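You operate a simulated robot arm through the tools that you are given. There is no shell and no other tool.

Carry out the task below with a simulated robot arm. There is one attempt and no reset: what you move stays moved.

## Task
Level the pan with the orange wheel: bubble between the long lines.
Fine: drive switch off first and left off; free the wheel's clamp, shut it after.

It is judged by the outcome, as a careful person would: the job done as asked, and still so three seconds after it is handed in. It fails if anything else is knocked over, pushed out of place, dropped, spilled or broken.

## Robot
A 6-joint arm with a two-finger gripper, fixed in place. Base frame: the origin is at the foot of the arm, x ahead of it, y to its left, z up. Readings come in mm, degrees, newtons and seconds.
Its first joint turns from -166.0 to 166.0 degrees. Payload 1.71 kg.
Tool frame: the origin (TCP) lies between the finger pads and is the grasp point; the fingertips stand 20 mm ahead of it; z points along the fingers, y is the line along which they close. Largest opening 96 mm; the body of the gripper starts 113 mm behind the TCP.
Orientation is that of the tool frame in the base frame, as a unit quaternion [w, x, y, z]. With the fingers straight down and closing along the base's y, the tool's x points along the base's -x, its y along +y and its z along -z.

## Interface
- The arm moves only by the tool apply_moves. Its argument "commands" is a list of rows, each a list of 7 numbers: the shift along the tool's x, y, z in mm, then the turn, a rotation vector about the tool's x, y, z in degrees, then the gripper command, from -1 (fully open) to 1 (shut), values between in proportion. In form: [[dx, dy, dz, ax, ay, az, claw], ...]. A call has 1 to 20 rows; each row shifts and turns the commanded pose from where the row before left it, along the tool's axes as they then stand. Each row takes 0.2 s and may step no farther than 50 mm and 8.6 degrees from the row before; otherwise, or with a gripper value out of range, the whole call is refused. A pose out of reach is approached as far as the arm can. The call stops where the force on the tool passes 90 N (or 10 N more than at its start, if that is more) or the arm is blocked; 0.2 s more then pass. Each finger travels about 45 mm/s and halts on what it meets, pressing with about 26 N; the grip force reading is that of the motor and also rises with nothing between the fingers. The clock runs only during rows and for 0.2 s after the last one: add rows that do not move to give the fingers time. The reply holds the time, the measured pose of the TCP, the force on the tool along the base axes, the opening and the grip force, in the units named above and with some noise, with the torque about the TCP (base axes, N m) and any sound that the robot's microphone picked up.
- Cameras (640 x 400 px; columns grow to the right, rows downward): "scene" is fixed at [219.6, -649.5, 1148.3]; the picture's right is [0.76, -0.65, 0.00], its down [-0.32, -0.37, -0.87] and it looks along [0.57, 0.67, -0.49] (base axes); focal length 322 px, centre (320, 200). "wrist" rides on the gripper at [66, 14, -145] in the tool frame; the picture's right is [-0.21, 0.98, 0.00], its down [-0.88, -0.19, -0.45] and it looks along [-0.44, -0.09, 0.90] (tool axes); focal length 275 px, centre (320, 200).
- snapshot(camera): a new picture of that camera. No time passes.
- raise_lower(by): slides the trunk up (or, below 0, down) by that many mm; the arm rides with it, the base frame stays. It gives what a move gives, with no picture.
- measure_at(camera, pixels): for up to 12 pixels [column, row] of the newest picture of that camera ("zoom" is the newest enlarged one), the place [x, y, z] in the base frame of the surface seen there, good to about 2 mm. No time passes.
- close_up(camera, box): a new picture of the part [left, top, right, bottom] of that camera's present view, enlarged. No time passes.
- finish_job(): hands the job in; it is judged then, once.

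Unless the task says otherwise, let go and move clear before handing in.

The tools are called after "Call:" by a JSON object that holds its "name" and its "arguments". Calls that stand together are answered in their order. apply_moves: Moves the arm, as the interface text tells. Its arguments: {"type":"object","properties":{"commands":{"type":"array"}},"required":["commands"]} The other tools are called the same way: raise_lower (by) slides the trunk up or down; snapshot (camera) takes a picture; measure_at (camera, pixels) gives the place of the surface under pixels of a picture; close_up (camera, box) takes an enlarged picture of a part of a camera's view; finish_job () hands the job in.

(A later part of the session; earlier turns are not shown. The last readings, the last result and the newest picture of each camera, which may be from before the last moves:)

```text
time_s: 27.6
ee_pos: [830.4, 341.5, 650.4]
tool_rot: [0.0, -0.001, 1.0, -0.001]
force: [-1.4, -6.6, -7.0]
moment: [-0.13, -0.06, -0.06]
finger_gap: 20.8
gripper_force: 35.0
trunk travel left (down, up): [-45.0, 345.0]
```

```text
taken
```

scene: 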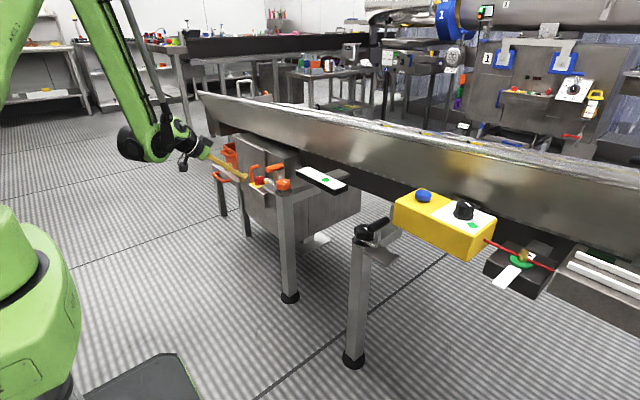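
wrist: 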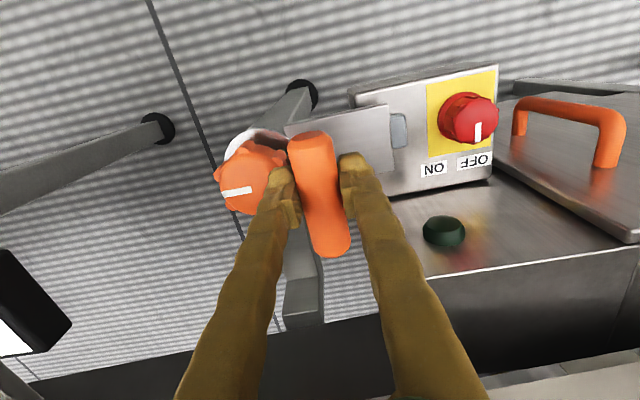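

I hold the handle at a 20.8 mm gap with low forces. I'll probe a small swing about the spindle: 4° counterclockwise, which moves the handle 3.6 mm toward the robot.

Call:
{"name": "apply_moves", "arguments": {"commands": [[1.8, 0, 0, 0, 0, -2, 1], [1.8, 0, 0, 0, 0, -2, 1], [0, 0, 0, 0, 0, 0, 1]]}}

```text
time_s: 28.4
ee_pos: [827.0, 341.8, 651.0]
tool_rot: [0.001, -0.035, 0.999, -0.001]
force: [32.6, 9.8, 9.5]
moment: [0.0, -0.07, -0.83]
finger_gap: 22.3
gripper_force: 35.6
trunk travel left (down, up): [-45.0, 345.0]
```

It resists: 33 N and 0.8 N m against the motion. I'll return and probe the clockwise way.

Call:
{"name": "apply_moves", "arguments": {"commands": [[-1.8, 0, 0, 0, 0, 2, 1], [-1.8, 0, 0, 0, 0, 2, 1], [0, 0, 0, 0, 0, 0, 1]]}}

Call:
{"name": "apply_moves", "arguments": {"commands": [[-1.8, 0, 0, 0, 0, 2, 1], [-1.8, 0, 0, 0, 0, 2, 1], [0, 0, 0, 0, 0, 0, 1]]}}

```text
time_s: 29.2
ee_pos: [828.7, 342.1, 651.2]
tool_rot: [0.0, -0.001, 1.0, -0.001]
force: [-33.9, 0.3, 0.7]
moment: [0.0, 0.12, -0.03]
finger_gap: 21.1
gripper_force: 34.9
trunk travel left (down, up): [-45.0, 345.0]
```

```text
time_s: 30.0
ee_pos: [832.2, 341.7, 651.9]
tool_rot: [0.001, 0.033, 0.999, 0.0]
force: [-33.6, 8.3, -1.1]
moment: [0.04, 0.12, 0.8]
finger_gap: 21.8
gripper_force: 34.8
trunk travel left (down, up): [-45.0, 345.0]
```

Both swing directions resist equally and the fingers just slide along the bar. I'll recentre and probe the tilt direction instead, moving outward along +y.

Call:
{"name": "apply_moves", "arguments": {"commands": [[1.8, 0, 0, 0, 0, -2, 1], [1.8, 0, 0, 0, 0, -2, 1], [0, 0, 0, 0, 0, 0, -0.3], [0, 0, 0, 0, 0, 0, -0.3], [0, 0, 0, 0, 0, 0, 1], [0, 0, 0, 0, 0, 0, 1], [0, 0, 0, 0, 0, 0, 1]]}}

Call:
{"name": "apply_moves", "arguments": {"commands": [[0, 2, 0, 0, 0, 0, 1], [0, 2, 0, 0, 0, 0, 1], [0, 0, 0, 0, 0, 0, 1]]}}

Call:
{"name": "close_up", "arguments": {"camera": "scene", "box": [230, 130, 310, 200]}}

```text
time_s: 31.6
ee_pos: [829.4, 340.5, 650.8]
tool_rot: [0.001, -0.001, 1.0, 0.0]
force: [3.1, 11.4, 0.4]
moment: [0.06, -0.07, -0.04]
finger_gap: 21.0
gripper_force: 26.7
trunk travel left (down, up): [-45.0, 345.0]
```

```text
time_s: 32.4
ee_pos: [828.2, 343.8, 650.5]
tool_rot: [0.001, -0.001, 1.0, -0.001]
force: [3.6, -11.1, 4.6]
moment: [-0.39, 0.01, -0.07]
finger_gap: 21.0
gripper_force: 35.3
trunk travel left (down, up): [-45.0, 345.0]
```

```text
5.71 times, centred on (270, 165) of scene
```

zoom: 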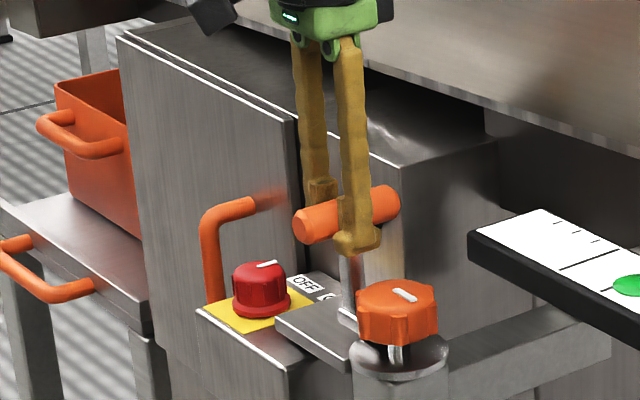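

Along +y the handle followed (3.3 mm for 4 mm commanded), and a moment about x appeared, as a lever tilting about an x-axis pivot would give. I'll continue a little outward and watch the forces.

Call:
{"name": "apply_moves", "arguments": {"commands": [[0, 2, 0, 0, 0, 0, 1], [0, 2, 0, 0, 0, 0, 1], [0, 2, 0, 0, 0, 0, 1], [0, 0, 0, 0, 0, 0, 1]]}}

Call:
{"name": "snapshot", "arguments": {"camera": "wrist"}}

Call:
{"name": "close_up", "arguments": {"camera": "scene", "box": [240, 140, 304, 200]}}

```text
time_s: 33.4
ee_pos: [828.6, 350.2, 650.6]
tool_rot: [0.001, -0.001, 1.0, 0.0]
force: [12.8, -7.0, 1.8]
moment: [-0.27, -0.1, -0.04]
finger_gap: 20.9
gripper_force: 34.6
trunk travel left (down, up): [-45.0, 345.0]
```

```text
taken
```

wrist: 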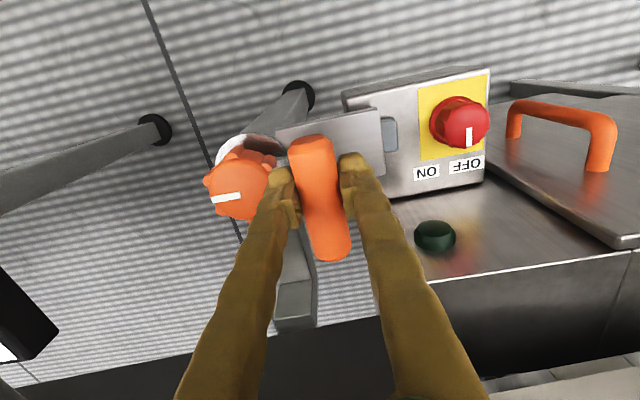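

```text
6.67 times, centred on (272, 170) of scene
```

zoom: 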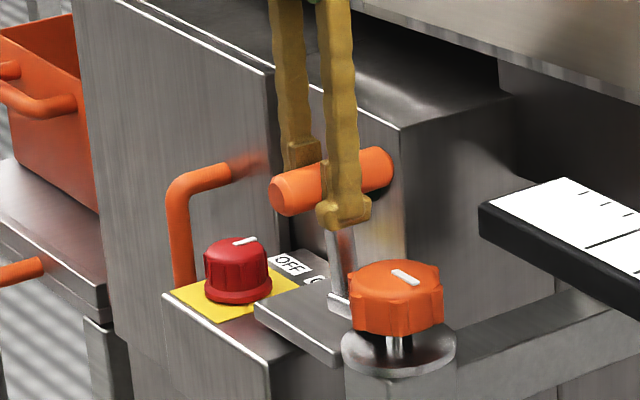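

The lever is tilting outward with only about 7 N, so it is a flip lever hinged about an x-axis. I'll measure the handle's present height to locate the pivot.

Call:
{"name": "measure_at", "arguments": {"camera": "wrist", "pixels": [[312, 160], [318, 190], [330, 235], [335, 250], [310, 145], [300, 160], [325, 160], [300, 235], [285, 260], [345, 120], [375, 160], [290, 300]]}}

Call:
{"name": "close_up", "arguments": {"camera": "wrist", "box": [210, 100, 390, 240]}}

```text
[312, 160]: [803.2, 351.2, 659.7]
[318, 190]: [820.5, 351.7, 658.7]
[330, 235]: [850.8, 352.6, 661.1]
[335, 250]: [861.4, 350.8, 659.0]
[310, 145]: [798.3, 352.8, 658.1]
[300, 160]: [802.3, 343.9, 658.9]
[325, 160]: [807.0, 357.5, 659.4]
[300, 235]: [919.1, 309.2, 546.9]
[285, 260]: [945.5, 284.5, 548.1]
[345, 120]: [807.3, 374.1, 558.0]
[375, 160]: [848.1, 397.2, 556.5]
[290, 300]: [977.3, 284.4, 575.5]
```

```text
2.86 times, centred on (300, 170) of wrist
```

zoom: 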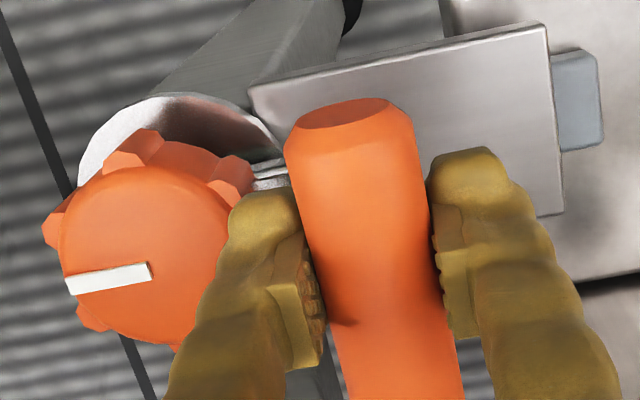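

The handle top stays at z≈660 while y goes from 341 to 351, so the pivot lies below it at about y=346, z≈575, a radius of about 73 mm. I'll follow that arc and tilt the tool with the lever so the fingers stay clear of the stem.

Call:
{"name": "apply_moves", "arguments": {"commands": [[0, 7.6, 0.4, 6, 0, 0, 1], [0, 7.6, 0.4, 6, 0, 0, 1], [0, 7.6, 0.4, 6, 0, 0, 1], [0, 0, 0, 0, 0, 0, 1]]}}

Call:
{"name": "snapshot", "arguments": {"camera": "wrist"}}

Call:
{"name": "close_up", "arguments": {"camera": "scene", "box": [240, 140, 304, 200]}}

```text
time_s: 34.4
ee_pos: [828.1, 373.1, 643.6]
tool_rot: [0.0, -0.001, 0.988, -0.157]
force: [1.6, -8.0, -21.2]
moment: [-0.06, -0.26, -0.02]
finger_gap: 20.8
gripper_force: 34.9
trunk travel left (down, up): [-45.0, 345.0]
```

```text
taken
```

wrist: 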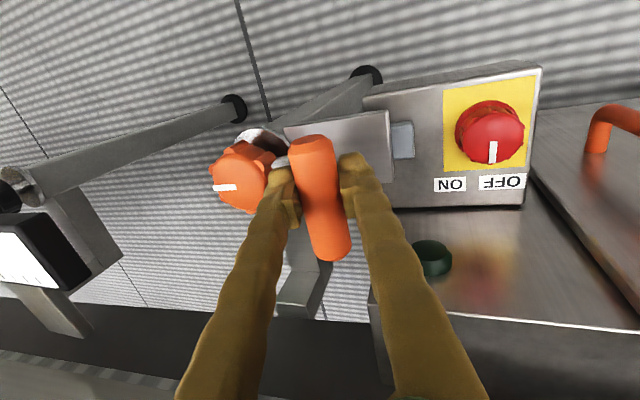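

```text
6.67 times, centred on (272, 170) of scene
```

zoom: 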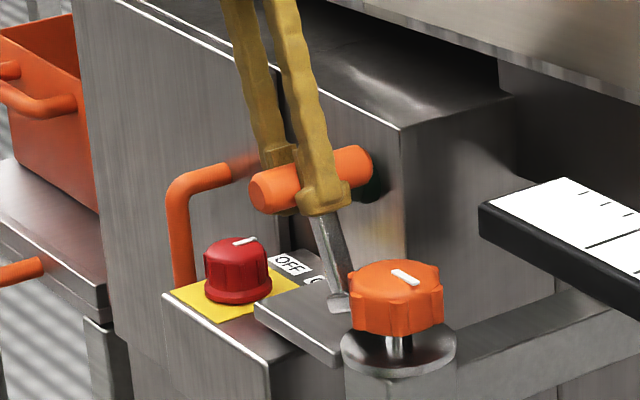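

The lever has followed to about 22° of tilt, with a 21 N downward pull showing that my arc is slightly too high. I'll continue along the arc with a bit more drop.

Call:
{"name": "apply_moves", "arguments": {"commands": [[0, 7, 1.6, 6, 0, 0, 1], [0, 7.4, 0.9, 6, 0, 0, 1], [0, 7.4, 0.9, 6, 0, 0, 1], [0, 0, 0, 0, 0, 0, 1]]}}

Call:
{"name": "snapshot", "arguments": {"camera": "wrist"}}

Call:
{"name": "close_up", "arguments": {"camera": "scene", "box": [240, 140, 304, 200]}}

```text
time_s: 35.4
ee_pos: [828.5, 391.2, 633.6]
tool_rot: [0.001, -0.002, 0.951, -0.309]
force: [27.0, 6.5, 9.6]
moment: [-0.03, 0.18, -0.12]
finger_gap: 20.7
gripper_force: 35.2
trunk travel left (down, up): [-45.0, 345.0]
```

```text
taken
```

wrist: 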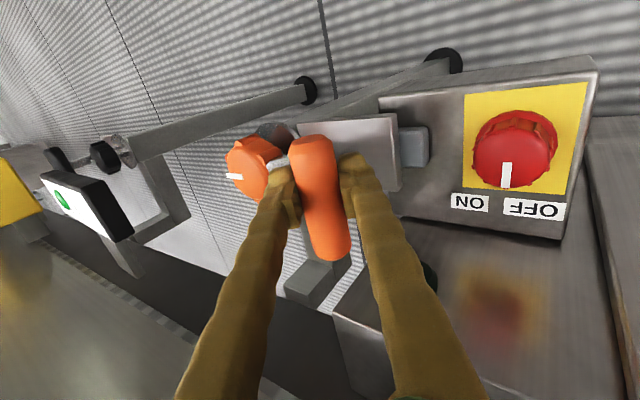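

```text
6.67 times, centred on (272, 170) of scene
```

zoom: 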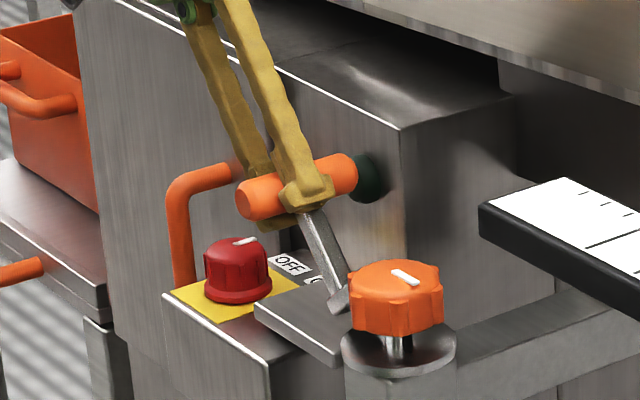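

The lever is now tilted about 38° and still moving freely, apart from a 27 N side force along x. I'll take a closer look before going on.

Call:
{"name": "close_up", "arguments": {"camera": "wrist", "box": [210, 100, 350, 220]}}

Call:
{"name": "close_up", "arguments": {"camera": "wrist", "box": [370, 100, 600, 260]}}

```text
3.33 times, centred on (280, 160) of wrist
```

zoom: 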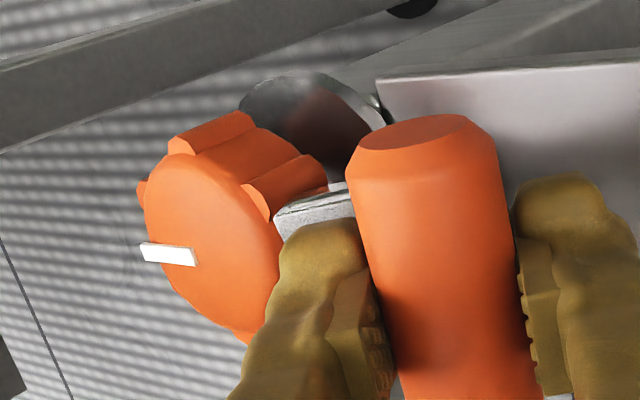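

```text
2.50 times, centred on (485, 180) of wrist
```

zoom: 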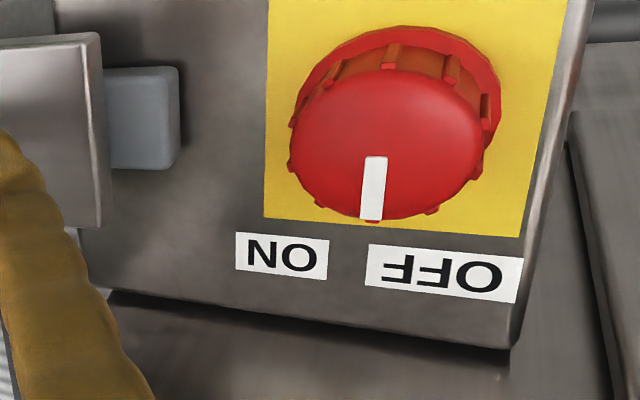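

The knob still points to OFF and the lever's arm is rising beside the wheel. I'll relax the side load and continue along the arc.

Call:
{"name": "apply_moves", "arguments": {"commands": [[-2, 0, 0, 0, 0, 0, 1], [0, 7.4, 0.6, 6, 0, 0, 1], [0, 7.4, 0.6, 6, 0, 0, 1], [0, 0, 0, 0, 0, 0, 1]]}}

Call:
{"name": "close_up", "arguments": {"camera": "scene", "box": [240, 140, 304, 200]}}

Call:
{"name": "snapshot", "arguments": {"camera": "wrist"}}

```text
time_s: 36.4
ee_pos: [831.6, 402.2, 624.9]
tool_rot: [0.007, -0.003, 0.915, -0.404]
force: [-32.5, 10.8, 0.2]
moment: [0.05, 0.05, -0.11]
finger_gap: 21.2
gripper_force: 34.5
out of reach, approached as far as the arm can: row 3
trunk travel left (down, up): [-45.0, 345.0]
```

```text
6.67 times, centred on (272, 170) of scene
```

zoom: 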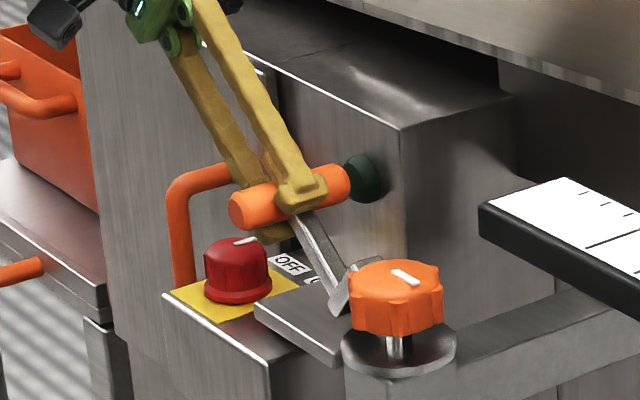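

```text
taken
```

wrist: 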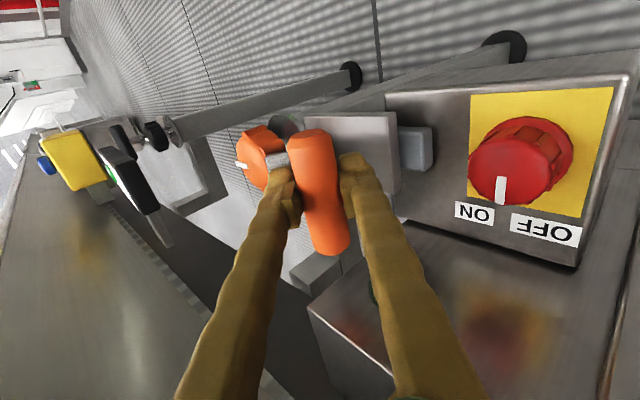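

The wrist has reached its tilt limit with the lever at about 48°. I'll open, withdraw along the tool axis, and see whether the lever stays where it is.

Call:
{"name": "apply_moves", "arguments": {"commands": [[0, 0, 0, 0, 0, 0, 0.06], [0, 0, 0, 0, 0, 0, 0.06], [0, 0, 0, 0, 0, 0, 0.06], [0, 0, -20, 0, 0, 0, 0.06], [0, 0, -30, 0, 0, 0, 0.06], [0, 0, -30, 0, 0, 0, 0.06], [0, 0, 0, -8, 0, 0, 0.06], [0, 0, 0, -8, 0, 0, 0.06], [0, 0, 0, -8, 0, 0, 0.06], [0, 0, 0, -8, 0, 0, 0.06], [0, 0, 0, -8, 0, 0, 0.06], [0, 0, 0, -7, 0, 0, 0.06], [0, 0, 0, 0, 0, 0, 0.06]]}}

Call:
{"name": "snapshot", "arguments": {"camera": "wrist"}}

Call:
{"name": "close_up", "arguments": {"camera": "scene", "box": [230, 130, 310, 200]}}

```text
time_s: 39.2
ee_pos: [847.1, 439.7, 678.3]
tool_rot: [0.001, -0.001, 1.0, -0.01]
force: [-0.7, -1.0, -1.0]
moment: [0.0, -0.03, 0.02]
finger_gap: 45.1
gripper_force: 0.0
out of reach, approached as far as the arm can: row 4, 5, 6
trunk travel left (down, up): [-45.0, 345.0]
```

```text
taken
```

wrist: 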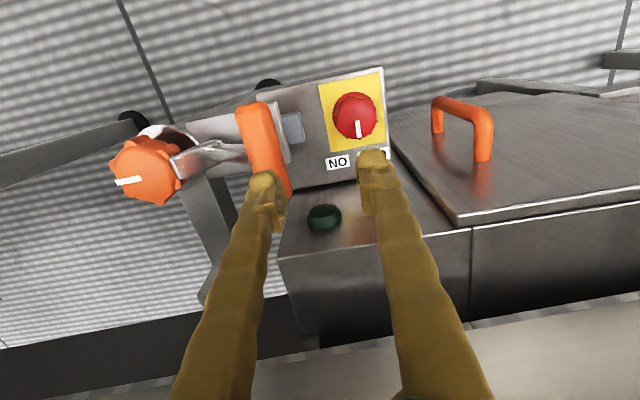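

```text
5.71 times, centred on (270, 165) of scene
```

zoom: 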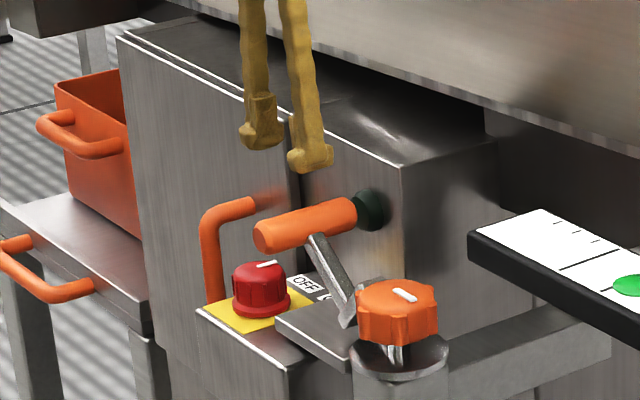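

The lever stayed put at about 48°, so its hinge holds by friction. I'll measure the handle now, then press it further down from above with closed fingers to find its open stop.

Call:
{"name": "measure_at", "arguments": {"camera": "wrist", "pixels": [[258, 130], [265, 160], [252, 108], [275, 150], [285, 185], [245, 130], [200, 155], [230, 150], [175, 160], [215, 130], [290, 125], [290, 155]]}}

Call:
{"name": "close_up", "arguments": {"camera": "wrist", "box": [100, 80, 320, 220]}}

```text
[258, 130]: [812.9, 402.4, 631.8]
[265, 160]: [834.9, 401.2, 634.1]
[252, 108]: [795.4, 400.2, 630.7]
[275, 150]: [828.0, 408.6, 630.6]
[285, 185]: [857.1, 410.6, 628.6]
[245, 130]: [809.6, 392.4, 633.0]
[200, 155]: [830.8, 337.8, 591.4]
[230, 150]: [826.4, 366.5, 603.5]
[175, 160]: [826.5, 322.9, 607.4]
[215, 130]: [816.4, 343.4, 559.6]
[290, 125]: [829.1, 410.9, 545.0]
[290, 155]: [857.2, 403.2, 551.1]
```

```text
2.86 times, centred on (210, 150) of wrist
```

zoom: 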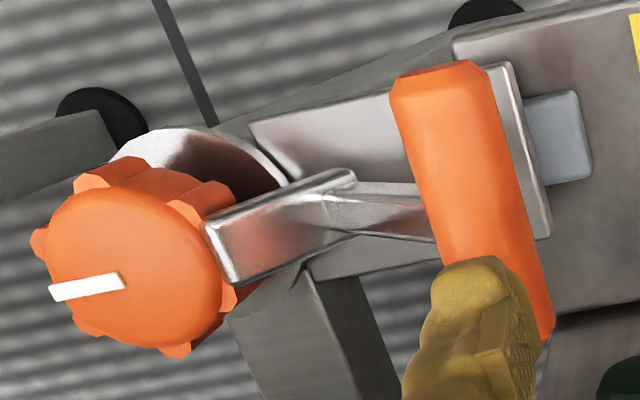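

The arm tip now stands at about (823,323,607), right against the wheel rim, so the lever must go further, to about 90°, to clear it. I'll close the fingers, place them over the handle and press down along its arc.

Call:
{"name": "apply_moves", "arguments": {"commands": [[7.5, -18, 0, 0, 0, 0, 1], [7.5, -17.5, 0, 0, 0, 0, 1], [0, 0, 0, 0, 0, 0, 1], [0, 0, 15, 0, 0, 0, 1], [0, 1, 7, 0, 0, 0, 1], [0, 0, 0, 0, 0, 0, 1]]}}

Call:
{"name": "snapshot", "arguments": {"camera": "wrist"}}

```text
time_s: 40.6
ee_pos: [834.2, 404.7, 656.6]
tool_rot: [0.001, -0.002, 1.0, -0.01]
force: [0.5, 0.1, 0.0]
moment: [-0.01, 0.01, 0.01]
finger_gap: 0.0
gripper_force: 26.0
trunk travel left (down, up): [-45.0, 345.0]
```

```text
taken
```

wrist: 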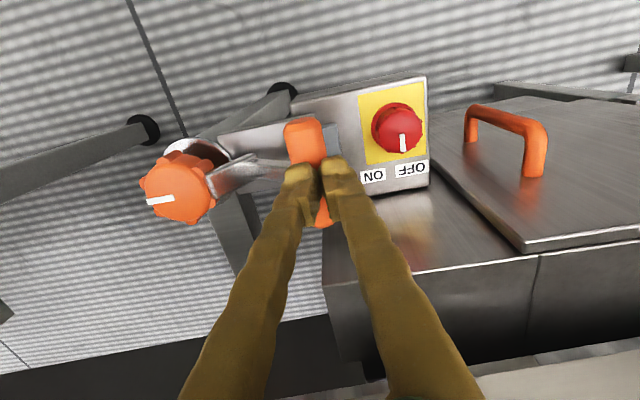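

The closed fingertips are 2–3 mm above the bar at (320,150). I'll press down along the arc in small steps.

Call:
{"name": "apply_moves", "arguments": {"commands": [[0, 2.5, 6, 0, 0, 0, 1], [0, 2.5, 6, 0, 0, 0, 1], [0, 2, 6, 0, 0, 0, 1], [0, 2, 6, 0, 0, 0, 1]]}}

Call:
{"name": "close_up", "arguments": {"camera": "scene", "box": [230, 130, 310, 200]}}

```text
time_s: 41.6
ee_pos: [832.5, 412.1, 633.6]
tool_rot: [0.001, -0.001, 1.0, -0.009]
force: [0.6, 1.1, 2.7]
moment: [0.0, 0.07, 0.04]
finger_gap: 0.0
gripper_force: 25.9
trunk travel left (down, up): [-45.0, 345.0]
```

```text
5.71 times, centred on (270, 165) of scene
```

zoom: 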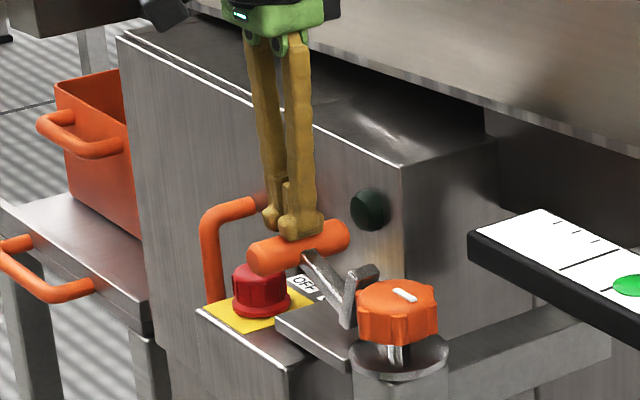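

The lever is going down easily (about 3 N) and its arm has risen clear of the wheel. I'll continue to the open stop.

Call:
{"name": "apply_moves", "arguments": {"commands": [[0, 2, 5, 0, 0, 0, 1], [0, 1.5, 5, 0, 0, 0, 1], [0, 1, 5, 0, 0, 0, 1], [0, 0.5, 5, 0, 0, 0, 1], [0, 0, 4, 0, 0, 0, 1]]}}

Call:
{"name": "close_up", "arguments": {"camera": "scene", "box": [230, 130, 310, 200]}}

Call:
{"name": "snapshot", "arguments": {"camera": "wrist"}}

```text
time_s: 42.8
ee_pos: [827.0, 418.1, 621.2]
tool_rot: [0.01, 0.0, 1.0, -0.009]
force: [0.9, 0.0, -0.2]
moment: [0.03, 0.01, 0.03]
finger_gap: 0.0
gripper_force: 30.0
trunk travel left (down, up): [-45.0, 345.0]
stopped in row 5: the force on the tool passed its limit at 92 N (the readings are from after the stop); the commanded pose is now the measured one
```

```text
5.71 times, centred on (270, 165) of scene
```

zoom: 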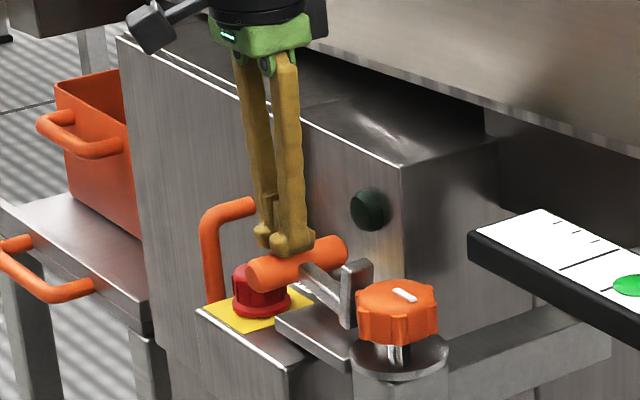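

```text
taken
```

wrist: 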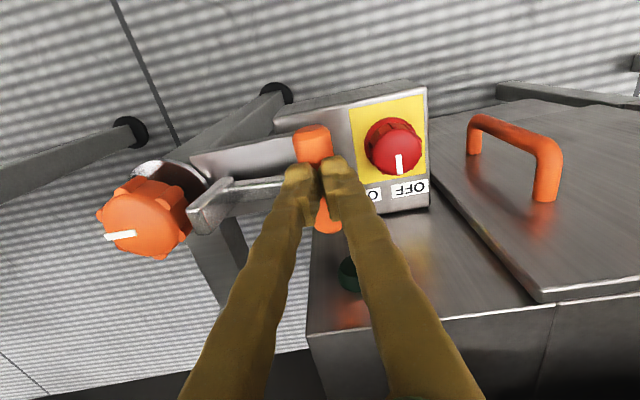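

The lever reached its open stop at about 80° (the push stopped at 92 N). Its arm now stands upright, clear of the wheel. I'll lift off and check that it stays and that nothing else moved.

Call:
{"name": "apply_moves", "arguments": {"commands": [[0, 0, -20, 0, 0, 0, 1], [0, 0, -40, 0, 0, 0, 0.5], [0, 0, -40, 0, 0, 0, -0.5], [0, -20, -40, 0, 0, 0, -0.6], [0, -20, 0, 0, 0, 0, -0.6]]}}

Call:
{"name": "snapshot", "arguments": {"camera": "wrist"}}

Call:
{"name": "close_up", "arguments": {"camera": "scene", "box": [230, 130, 358, 210]}}

Call:
{"name": "snapshot", "arguments": {"camera": "scene"}}

```text
time_s: 44.0
ee_pos: [823.8, 381.4, 761.8]
tool_rot: [0.01, -0.002, 1.0, -0.009]
force: [-0.9, 1.0, 0.6]
moment: [-0.04, -0.06, 0.01]
finger_gap: 76.9
gripper_force: 0.0
trunk travel left (down, up): [-45.0, 345.0]
```

```text
taken
```

wrist: 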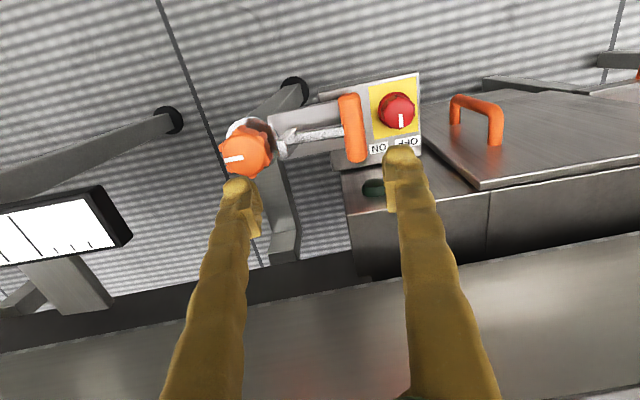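

```text
5.00 times, centred on (294, 170) of scene
```

zoom: 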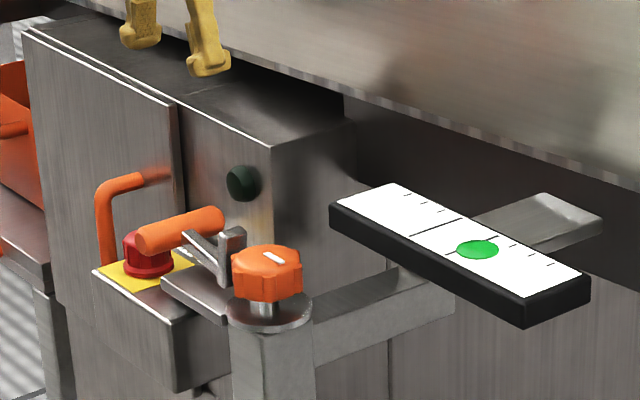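

```text
taken
```

scene: 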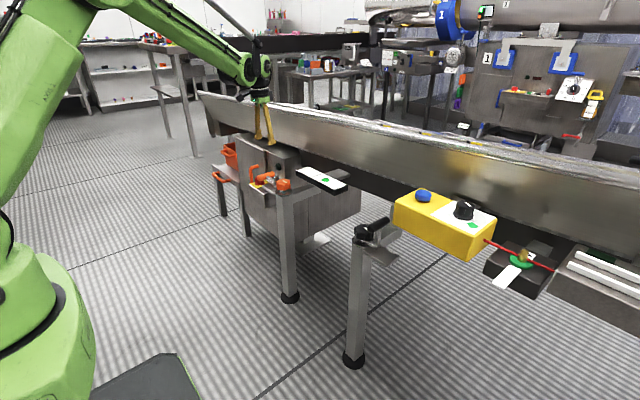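

The lever stays open at scene zoom (180,230) with its arm upright beside the wheel. I'll measure the handle, the arm tip, and the bubble against the two long lines.

Call:
{"name": "measure_at", "arguments": {"camera": "wrist", "pixels": [[347, 105], [352, 125], [358, 155], [350, 97], [282, 130], [280, 152], [295, 137], [240, 150], [230, 130], [262, 165], [240, 175], [225, 158]]}}

Call:
{"name": "close_up", "arguments": {"camera": "scene", "box": [290, 160, 354, 200]}}

```text
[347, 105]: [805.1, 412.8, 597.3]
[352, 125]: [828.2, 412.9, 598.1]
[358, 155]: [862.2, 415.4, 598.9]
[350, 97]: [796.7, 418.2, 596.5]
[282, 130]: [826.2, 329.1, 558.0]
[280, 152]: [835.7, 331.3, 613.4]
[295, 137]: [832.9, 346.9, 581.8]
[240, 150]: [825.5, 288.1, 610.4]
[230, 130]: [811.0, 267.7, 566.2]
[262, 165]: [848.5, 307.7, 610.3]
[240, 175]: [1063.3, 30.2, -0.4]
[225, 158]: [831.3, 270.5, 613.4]
```

```text
10.00 times, centred on (322, 180) of scene
```

zoom: 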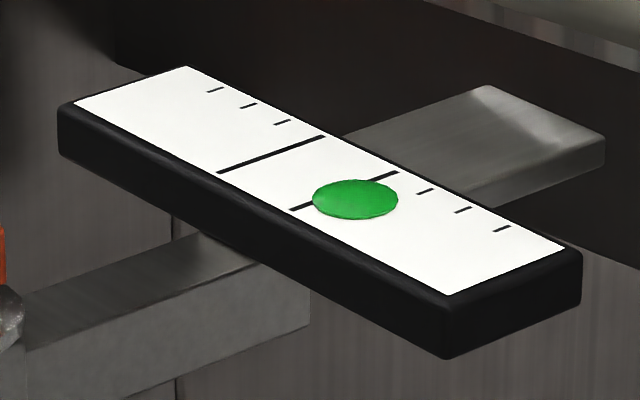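

Call:
{"name": "measure_at", "arguments": {"camera": "zoom", "pixels": [[355, 199], [313, 199], [397, 199], [293, 208], [396, 173], [219, 172], [324, 137], [428, 191], [464, 210], [285, 123]]}}

```text
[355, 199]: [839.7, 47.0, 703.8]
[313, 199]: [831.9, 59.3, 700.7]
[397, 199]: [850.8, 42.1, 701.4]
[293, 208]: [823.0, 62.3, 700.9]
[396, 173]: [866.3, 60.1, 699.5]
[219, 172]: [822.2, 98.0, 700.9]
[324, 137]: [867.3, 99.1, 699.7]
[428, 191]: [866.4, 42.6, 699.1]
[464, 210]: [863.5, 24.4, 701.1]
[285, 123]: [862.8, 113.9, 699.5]
```

The long lines are at y≈61 and 98.5, and the bubble's centre is at about y≈50, so it must move about +30 mm toward the orange-wheel side. I'll move above the wheel, square up the tool and turn the gripper 90° so the fingers close along x, away from the upright lever arm.

Call:
{"name": "apply_moves", "arguments": {"commands": [[0, 0, 0, -1.03, 1.15, 0, -0.6], [-4.6, -45.7, 0, 0, 0, 0, -0.6], [-4.6, -45.7, 0, 0, 0, 0, -0.6], [0, 0, 0, 0, 0, 8.2, -0.6], [0, 0, 0, 0, 0, 8.2, -0.6], [0, 0, 0, 0, 0, 8.2, -0.6], [0, 0, 0, 0, 0, 8.2, -0.6], [0, 0, 0, 0, 0, 8.2, -0.6], [0, 0, 0, 0, 0, 8.2, -0.6], [0, 0, 0, 0, 0, 8.2, -0.6], [0, 0, 0, 0, 0, 8.2, -0.6], [0, 0, 0, 0, 0, 8.2, -0.6], [0, 0, 0, 0, 0, 8.2, -0.6], [0, 0, 0, 0, 0, 8.2, -0.6], [0, 0, 0, 0, 0, 0, -0.6]]}}

Call:
{"name": "snapshot", "arguments": {"camera": "wrist"}}

```text
time_s: 47.2
ee_pos: [833.0, 289.2, 763.0]
tool_rot: [-0.001, 0.709, 0.705, -0.001]
force: [0.7, 0.0, -0.1]
moment: [0.02, -0.05, 0.01]
finger_gap: 76.9
gripper_force: 0.0
trunk travel left (down, up): [-45.0, 345.0]
```

```text
taken
```

wrist: 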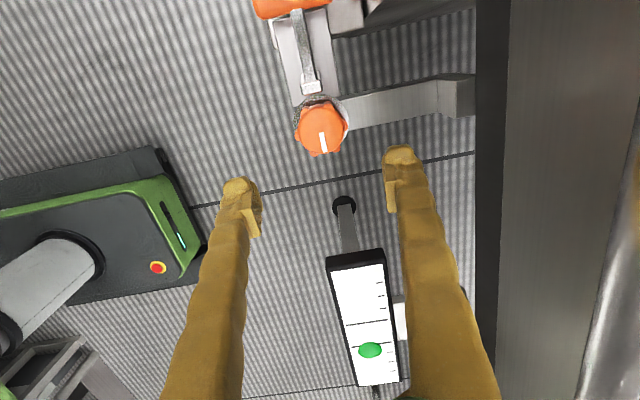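

From here the wrist camera sees both the wheel at (322,128) and the level with its bubble at (370,350). I'll measure the wheel's outline for an accurate centre.

Call:
{"name": "close_up", "arguments": {"camera": "wrist", "box": [270, 70, 374, 170]}}

Call:
{"name": "close_up", "arguments": {"camera": "wrist", "box": [310, 240, 430, 400]}}

```text
4.00 times, centred on (322, 120) of wrist
```

zoom: 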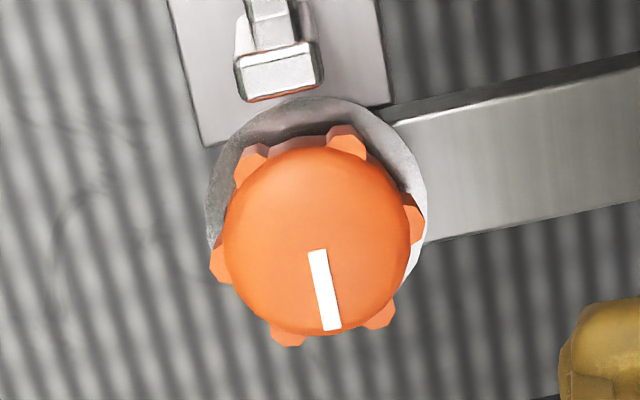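

```text
2.50 times, centred on (370, 320) of wrist
```

zoom: 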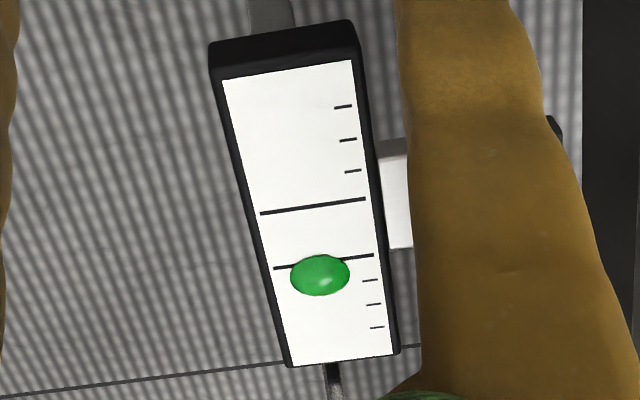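

I'll measure the wheel's rim points in the wrist picture.

Call:
{"name": "measure_at", "arguments": {"camera": "wrist", "pixels": [[321, 130], [299, 130], [343, 130], [320, 109], [322, 151], [321, 134], [324.5, 151], [328, 105], [344.5, 125], [336.5, 148], [314, 153], [297.5, 136]]}}

```text
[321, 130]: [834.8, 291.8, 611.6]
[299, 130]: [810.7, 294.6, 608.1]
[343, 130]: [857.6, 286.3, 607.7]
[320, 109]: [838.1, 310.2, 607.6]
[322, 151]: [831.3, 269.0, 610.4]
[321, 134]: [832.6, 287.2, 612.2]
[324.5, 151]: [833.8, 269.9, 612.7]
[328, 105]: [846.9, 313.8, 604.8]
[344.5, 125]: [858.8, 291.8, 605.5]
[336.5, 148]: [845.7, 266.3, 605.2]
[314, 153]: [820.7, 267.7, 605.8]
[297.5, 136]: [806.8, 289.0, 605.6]
```

The wheel centre is (834,289.6), radius about 27 over its six lobes, z 583–611. I'll descend over it with a 77 mm opening.

Call:
{"name": "apply_moves", "arguments": {"commands": [[0.4, 1.1, 0, 0, 0, 0, -0.6], [0, 0, 40, 0, 0, 0, -0.6], [0, 0, 40, 0, 0, 0, -0.6], [0, 0, 40, 0, 0, 0, -0.6], [0, 0, 20, 0, 0, 0, -0.6], [0, 0, 0, 0, 0, 0, -0.6]]}}

Call:
{"name": "snapshot", "arguments": {"camera": "wrist"}}

Call:
{"name": "close_up", "arguments": {"camera": "scene", "box": [230, 130, 358, 210]}}

```text
time_s: 48.6
ee_pos: [834.7, 289.2, 622.2]
tool_rot: [-0.002, 0.708, 0.706, -0.001]
force: [0.2, -0.3, -0.2]
moment: [0.0, 0.03, -0.01]
finger_gap: 76.7
gripper_force: 0.1
trunk travel left (down, up): [-45.0, 345.0]
```

```text
taken
```

wrist: 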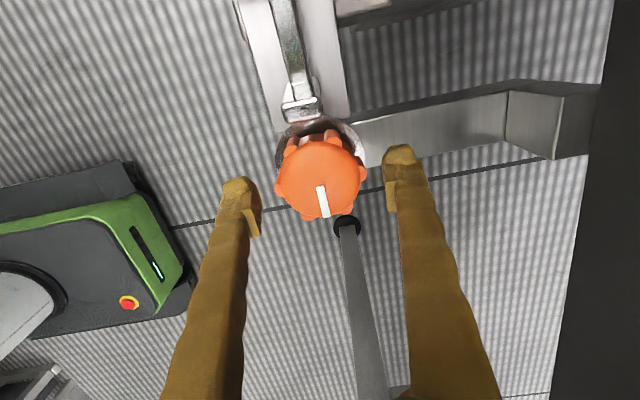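

```text
5.00 times, centred on (294, 170) of scene
```

zoom: 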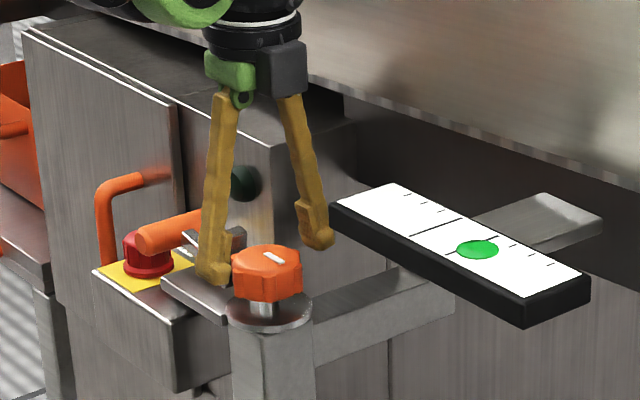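

The wheel at (320,175) is between the fingers. I'll go down 14 mm more and close.

Call:
{"name": "apply_moves", "arguments": {"commands": [[0, 0, 14, 0, 0, 0, -0.6], [0, 0, 0, 0, 0, 0, 1], [0, 0, 0, 0, 0, 0, 1], [0, 0, 0, 0, 0, 0, 1], [0, 0, 0, 0, 0, 0, 1]]}}

Call:
{"name": "snapshot", "arguments": {"camera": "wrist"}}

```text
time_s: 49.8
ee_pos: [835.1, 288.8, 608.6]
tool_rot: [0.0, 0.708, 0.706, 0.0]
force: [8.4, 0.6, 1.4]
moment: [0.0, -0.09, -0.02]
finger_gap: 49.3
gripper_force: 34.8
trunk travel left (down, up): [-45.0, 345.0]
```

```text
taken
```

wrist: 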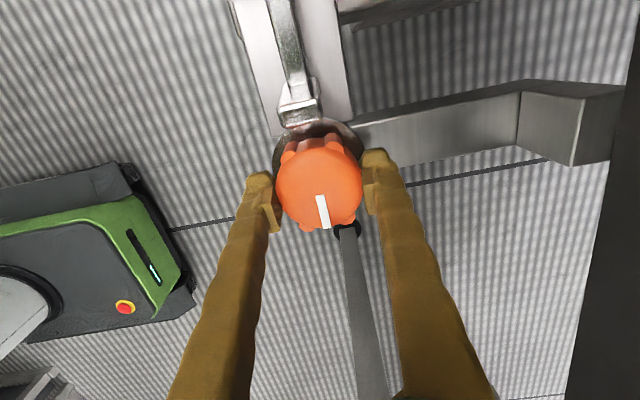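

The wheel is held at a 49 mm gap. I'll test a small 16° clockwise turn and compare the bubble.

Call:
{"name": "apply_moves", "arguments": {"commands": [[0, 0, 0, 0, 0, 5.3, 1], [0, 0, 0, 0, 0, 5.3, 1], [0, 0, 0, 0, 0, 5.4, 1], [0, 0, 0, 0, 0, 0, 1]]}}

Call:
{"name": "snapshot", "arguments": {"camera": "wrist"}}

Call:
{"name": "close_up", "arguments": {"camera": "scene", "box": [290, 160, 354, 200]}}

```text
time_s: 50.8
ee_pos: [835.9, 289.1, 607.9]
tool_rot: [-0.001, 0.8, 0.6, 0.0]
force: [3.1, -3.3, -11.7]
moment: [-0.05, -0.1, 0.0]
finger_gap: 49.1
gripper_force: 35.0
trunk travel left (down, up): [-45.0, 345.0]
```

```text
taken
```

wrist: 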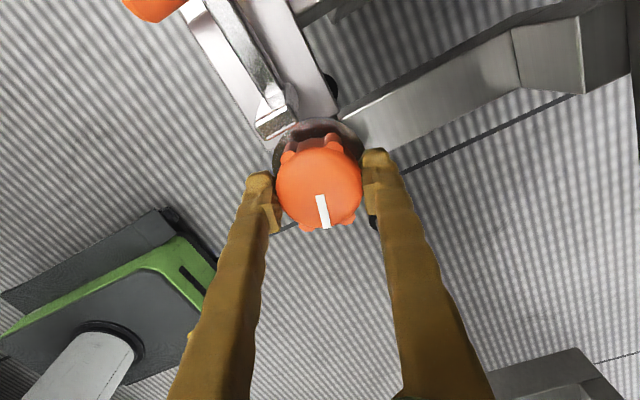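

```text
10.00 times, centred on (322, 180) of scene
```

zoom: 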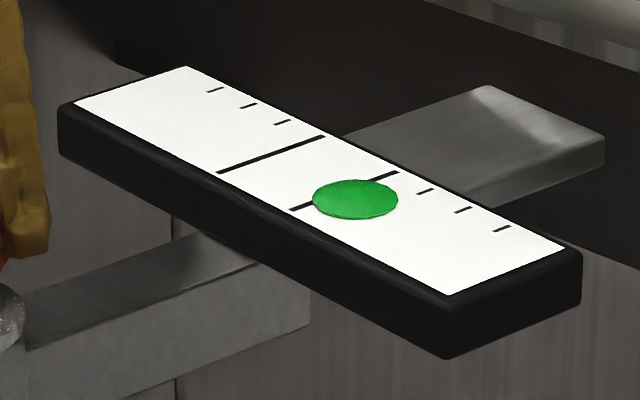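

The wheel turned with almost no torque, but the bubble is unchanged at zoom (355,199). I'll wait a second and look again in case it lags.

Call:
{"name": "apply_moves", "arguments": {"commands": [[0, 0, 0, 0, 0, 0, 1], [0, 0, 0, 0, 0, 0, 1], [0, 0, 0, 0, 0, 0, 1], [0, 0, 0, 0, 0, 0, 1], [0, 0, 0, 0, 0, 0, 1]]}}

Call:
{"name": "close_up", "arguments": {"camera": "scene", "box": [290, 160, 354, 200]}}

```text
time_s: 52.0
ee_pos: [835.1, 288.8, 607.0]
tool_rot: [-0.001, 0.799, 0.601, -0.001]
force: [0.6, -7.9, -13.8]
moment: [-0.11, 0.04, 0.03]
finger_gap: 49.3
gripper_force: 35.2
trunk travel left (down, up): [-45.0, 345.0]
```

```text
10.00 times, centred on (322, 180) of scene
```

zoom: 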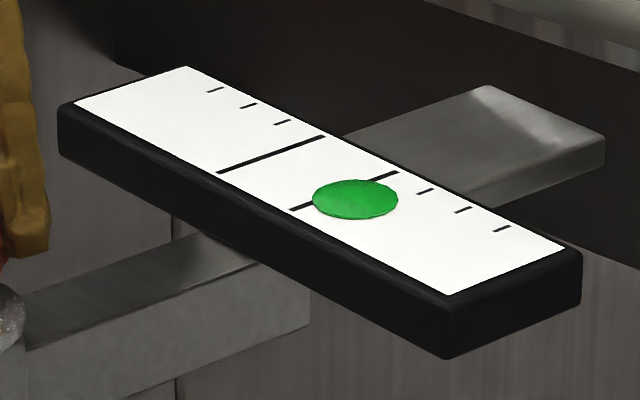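

There's still no change, so the effect per degree must be small or there is play. I'll turn a further 34° clockwise and compare.

Call:
{"name": "apply_moves", "arguments": {"commands": [[0, 0, 0, 0, 0, 8.5, 1], [0, 0, 0, 0, 0, 8.5, 1], [0, 0, 0, 0, 0, 8.5, 1], [0, 0, 0, 0, 0, 8.5, 1], [0, 0, 0, 0, 0, 0, 1], [0, 0, 0, 0, 0, 0, 1]]}}

Call:
{"name": "close_up", "arguments": {"camera": "scene", "box": [290, 160, 354, 200]}}

Call:
{"name": "snapshot", "arguments": {"camera": "wrist"}}

```text
time_s: 53.4
ee_pos: [834.7, 288.9, 608.0]
tool_rot: [-0.001, 0.94, 0.341, -0.001]
force: [-14.0, -10.7, -9.1]
moment: [-0.17, 0.26, 0.02]
finger_gap: 49.4
gripper_force: 35.1
trunk travel left (down, up): [-45.0, 345.0]
```

```text
10.00 times, centred on (322, 180) of scene
```

zoom: 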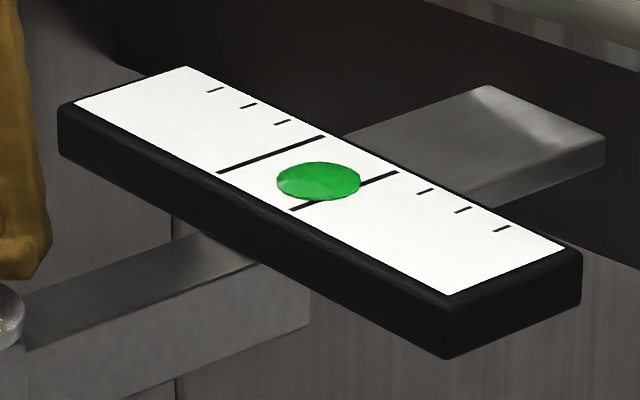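

```text
taken
```

wrist: 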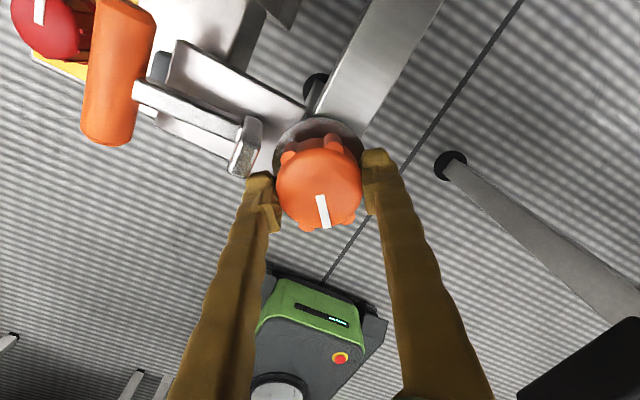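

The bubble has moved well toward centre, from zoom (355,199) to (318,181), so clockwise is right and the first part was lost motion. About 8 mm remains. My fingers are nearing the upright lever arm, so I'll open slightly, rotate back 45° around the wheel and regrip for the fine part.

Call:
{"name": "apply_moves", "arguments": {"commands": [[0, 0, 0, 0, 0, 0, -0.22], [0, 0, 0, 0, 0, 0, -0.22], [0, 0, 0, 0, 0, 0, -0.22], [0, 0, 0, 0, 0, 0, -0.22]]}}

Call:
{"name": "close_up", "arguments": {"camera": "scene", "box": [290, 160, 354, 200]}}

Call:
{"name": "close_up", "arguments": {"camera": "wrist", "box": [200, 90, 420, 250]}}

```text
time_s: 54.4
ee_pos: [834.5, 288.6, 608.1]
tool_rot: [-0.001, 0.94, 0.342, -0.001]
force: [-0.7, 0.5, 0.2]
moment: [-0.02, 0.02, 0.01]
finger_gap: 58.5
gripper_force: 0.0
trunk travel left (down, up): [-45.0, 345.0]
```

```text
10.00 times, centred on (322, 180) of scene
```

zoom: 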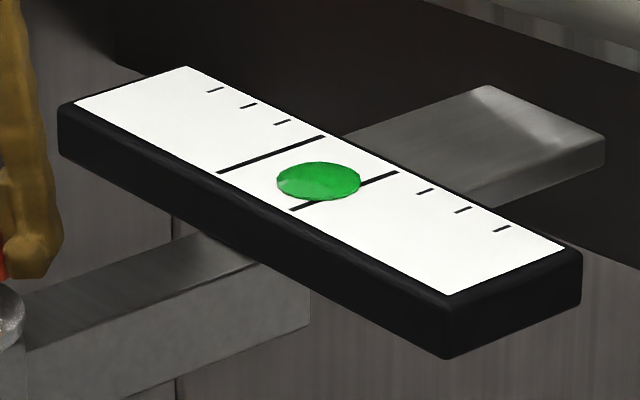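

```text
2.50 times, centred on (310, 170) of wrist
```

zoom: 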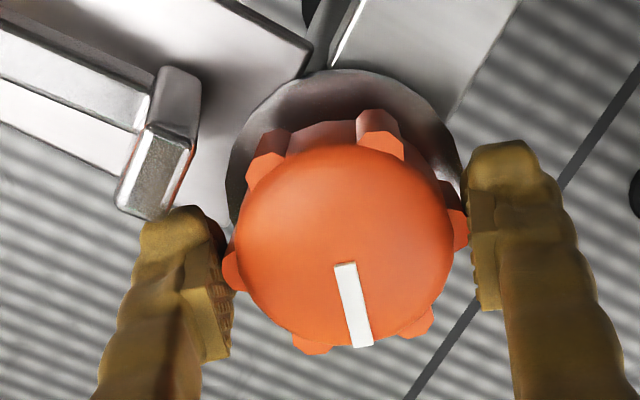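

Released with zero force, and the bubble held at (318,181). I'll rotate back 45° around the wheel and regrip.

Call:
{"name": "apply_moves", "arguments": {"commands": [[0, 0, 0, 0, 0, -7.5, -0.22], [0, 0, 0, 0, 0, -7.5, -0.22], [0, 0, 0, 0, 0, -7.5, -0.22], [0, 0, 0, 0, 0, -7.5, -0.22], [0, 0, 0, 0, 0, -7.5, -0.22], [0, 0, 0, 0, 0, -7.5, -0.22], [0, 0, 0, 0, 0, 0, -0.22]]}}

Call:
{"name": "snapshot", "arguments": {"camera": "wrist"}}

Call:
{"name": "close_up", "arguments": {"camera": "scene", "box": [290, 160, 354, 200]}}

```text
time_s: 56.0
ee_pos: [835.0, 289.1, 607.9]
tool_rot: [-0.001, 0.736, 0.677, 0.0]
force: [-0.4, -0.5, -0.7]
moment: [0.03, -0.01, 0.01]
finger_gap: 58.7
gripper_force: 0.0
trunk travel left (down, up): [-45.0, 345.0]
```

```text
taken
```

wrist: 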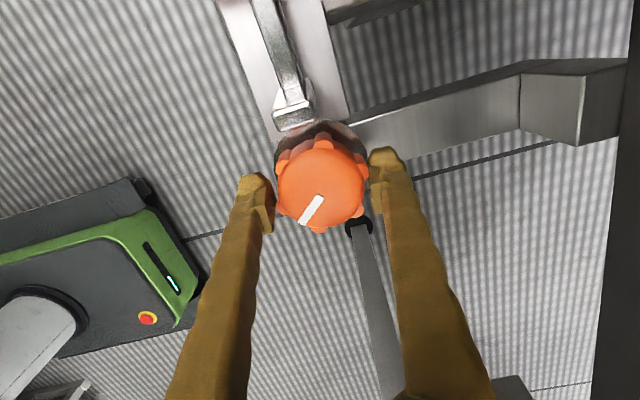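

```text
10.00 times, centred on (322, 180) of scene
```

zoom: 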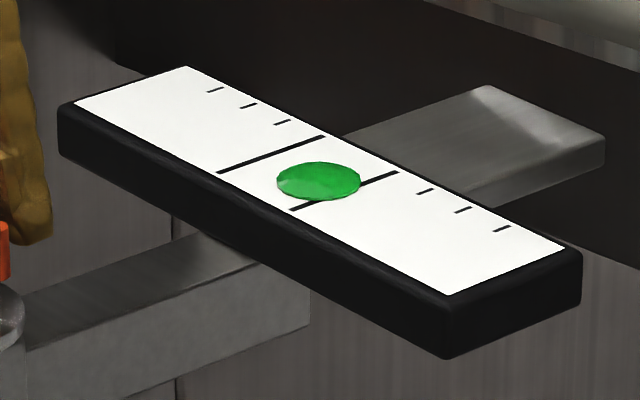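

The wheel's lobes are now at about 12° and 72°. I'll turn the gripper 13° more so the pads sit between lobes, which is the stable seat, and then close.

Call:
{"name": "apply_moves", "arguments": {"commands": [[0, 0, 0, 0, 0, 6.5, -0.22], [0, 0, 0, 0, 0, 6.5, -0.22], [0, 0, 0, 0, 0, 0, -0.22], [0, 0, 0, 0, 0, 0, 1], [0, 0, 0, 0, 0, 0, 1], [0, 0, 0, 0, 0, 0, 1]]}}

Call:
{"name": "snapshot", "arguments": {"camera": "wrist"}}

Call:
{"name": "close_up", "arguments": {"camera": "scene", "box": [290, 160, 354, 200]}}

```text
time_s: 57.4
ee_pos: [835.2, 289.3, 608.0]
tool_rot: [-0.002, 0.809, 0.588, 0.0]
force: [11.3, 0.4, 3.4]
moment: [-0.04, -0.18, 0.0]
finger_gap: 49.3
gripper_force: 34.5
trunk travel left (down, up): [-45.0, 345.0]
```

```text
taken
```

wrist: 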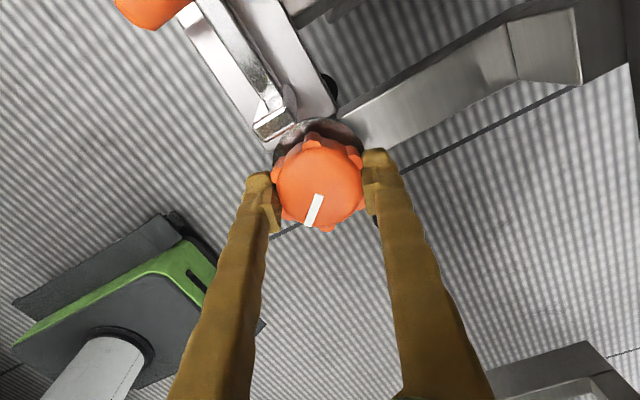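

```text
10.00 times, centred on (322, 180) of scene
```

zoom: 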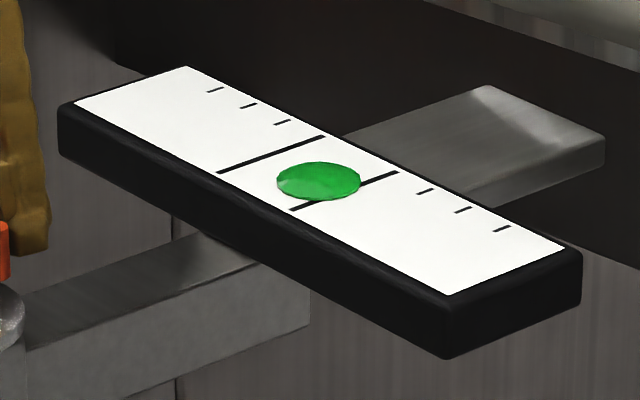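

The grip is the same (49.3 mm) and the bubble unchanged. I'll turn 6° clockwise and check.

Call:
{"name": "apply_moves", "arguments": {"commands": [[0, 0, 0, 0, 0, 3, 1], [0, 0, 0, 0, 0, 3, 1], [0, 0, 0, 0, 0, 0, 1], [0, 0, 0, 0, 0, 0, 1], [0, 0, 0, 0, 0, 0, 1]]}}

Call:
{"name": "close_up", "arguments": {"camera": "scene", "box": [290, 160, 354, 200]}}

```text
time_s: 58.6
ee_pos: [834.5, 288.4, 608.1]
tool_rot: [0.0, 0.839, 0.544, 0.0]
force: [21.0, 10.9, 23.7]
moment: [0.19, -0.32, -0.01]
finger_gap: 49.3
gripper_force: 35.2
trunk travel left (down, up): [-45.0, 345.0]
```

```text
10.00 times, centred on (322, 180) of scene
```

zoom: 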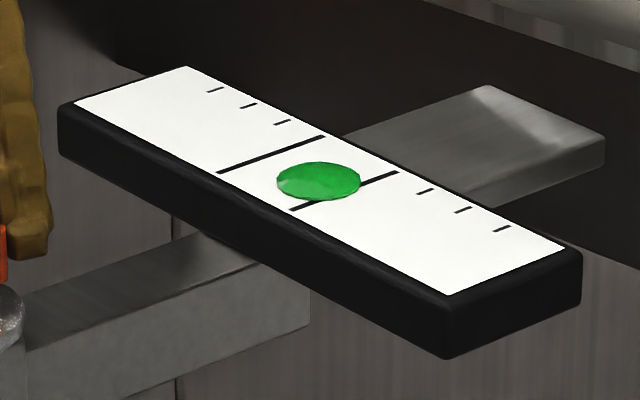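

The bubble is unchanged after 6°, so there is play again or it needs a bit more. I'll turn another 6° and check.

Call:
{"name": "apply_moves", "arguments": {"commands": [[0, 0, 0, 0, 0, 3, 1], [0, 0, 0, 0, 0, 3, 1], [0, 0, 0, 0, 0, 0, 1], [0, 0, 0, 0, 0, 0, 1], [0, 0, 0, 0, 0, 0, 1]]}}

Call:
{"name": "close_up", "arguments": {"camera": "scene", "box": [290, 160, 354, 200]}}

Call:
{"name": "snapshot", "arguments": {"camera": "wrist"}}

```text
time_s: 59.8
ee_pos: [835.0, 288.2, 609.3]
tool_rot: [0.0, 0.867, 0.498, 0.0]
force: [28.0, 8.2, 22.3]
moment: [0.11, -0.56, -0.06]
finger_gap: 49.2
gripper_force: 34.6
trunk travel left (down, up): [-45.0, 345.0]
```

```text
10.00 times, centred on (322, 180) of scene
```

zoom: 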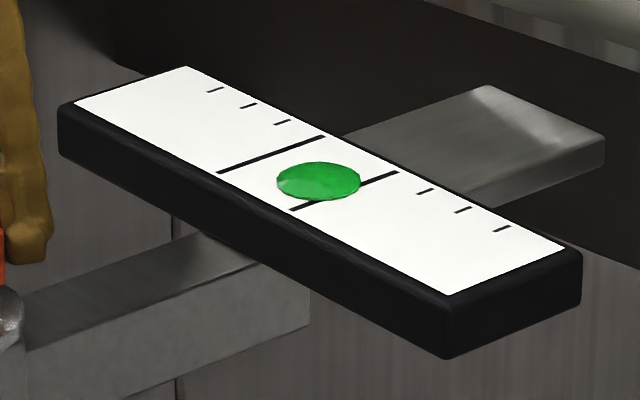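

```text
taken
```

wrist: 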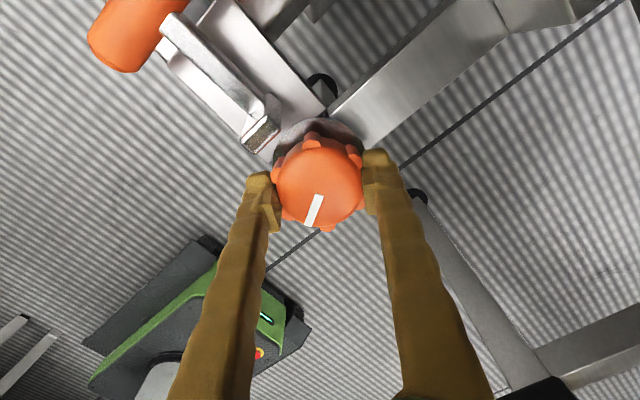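

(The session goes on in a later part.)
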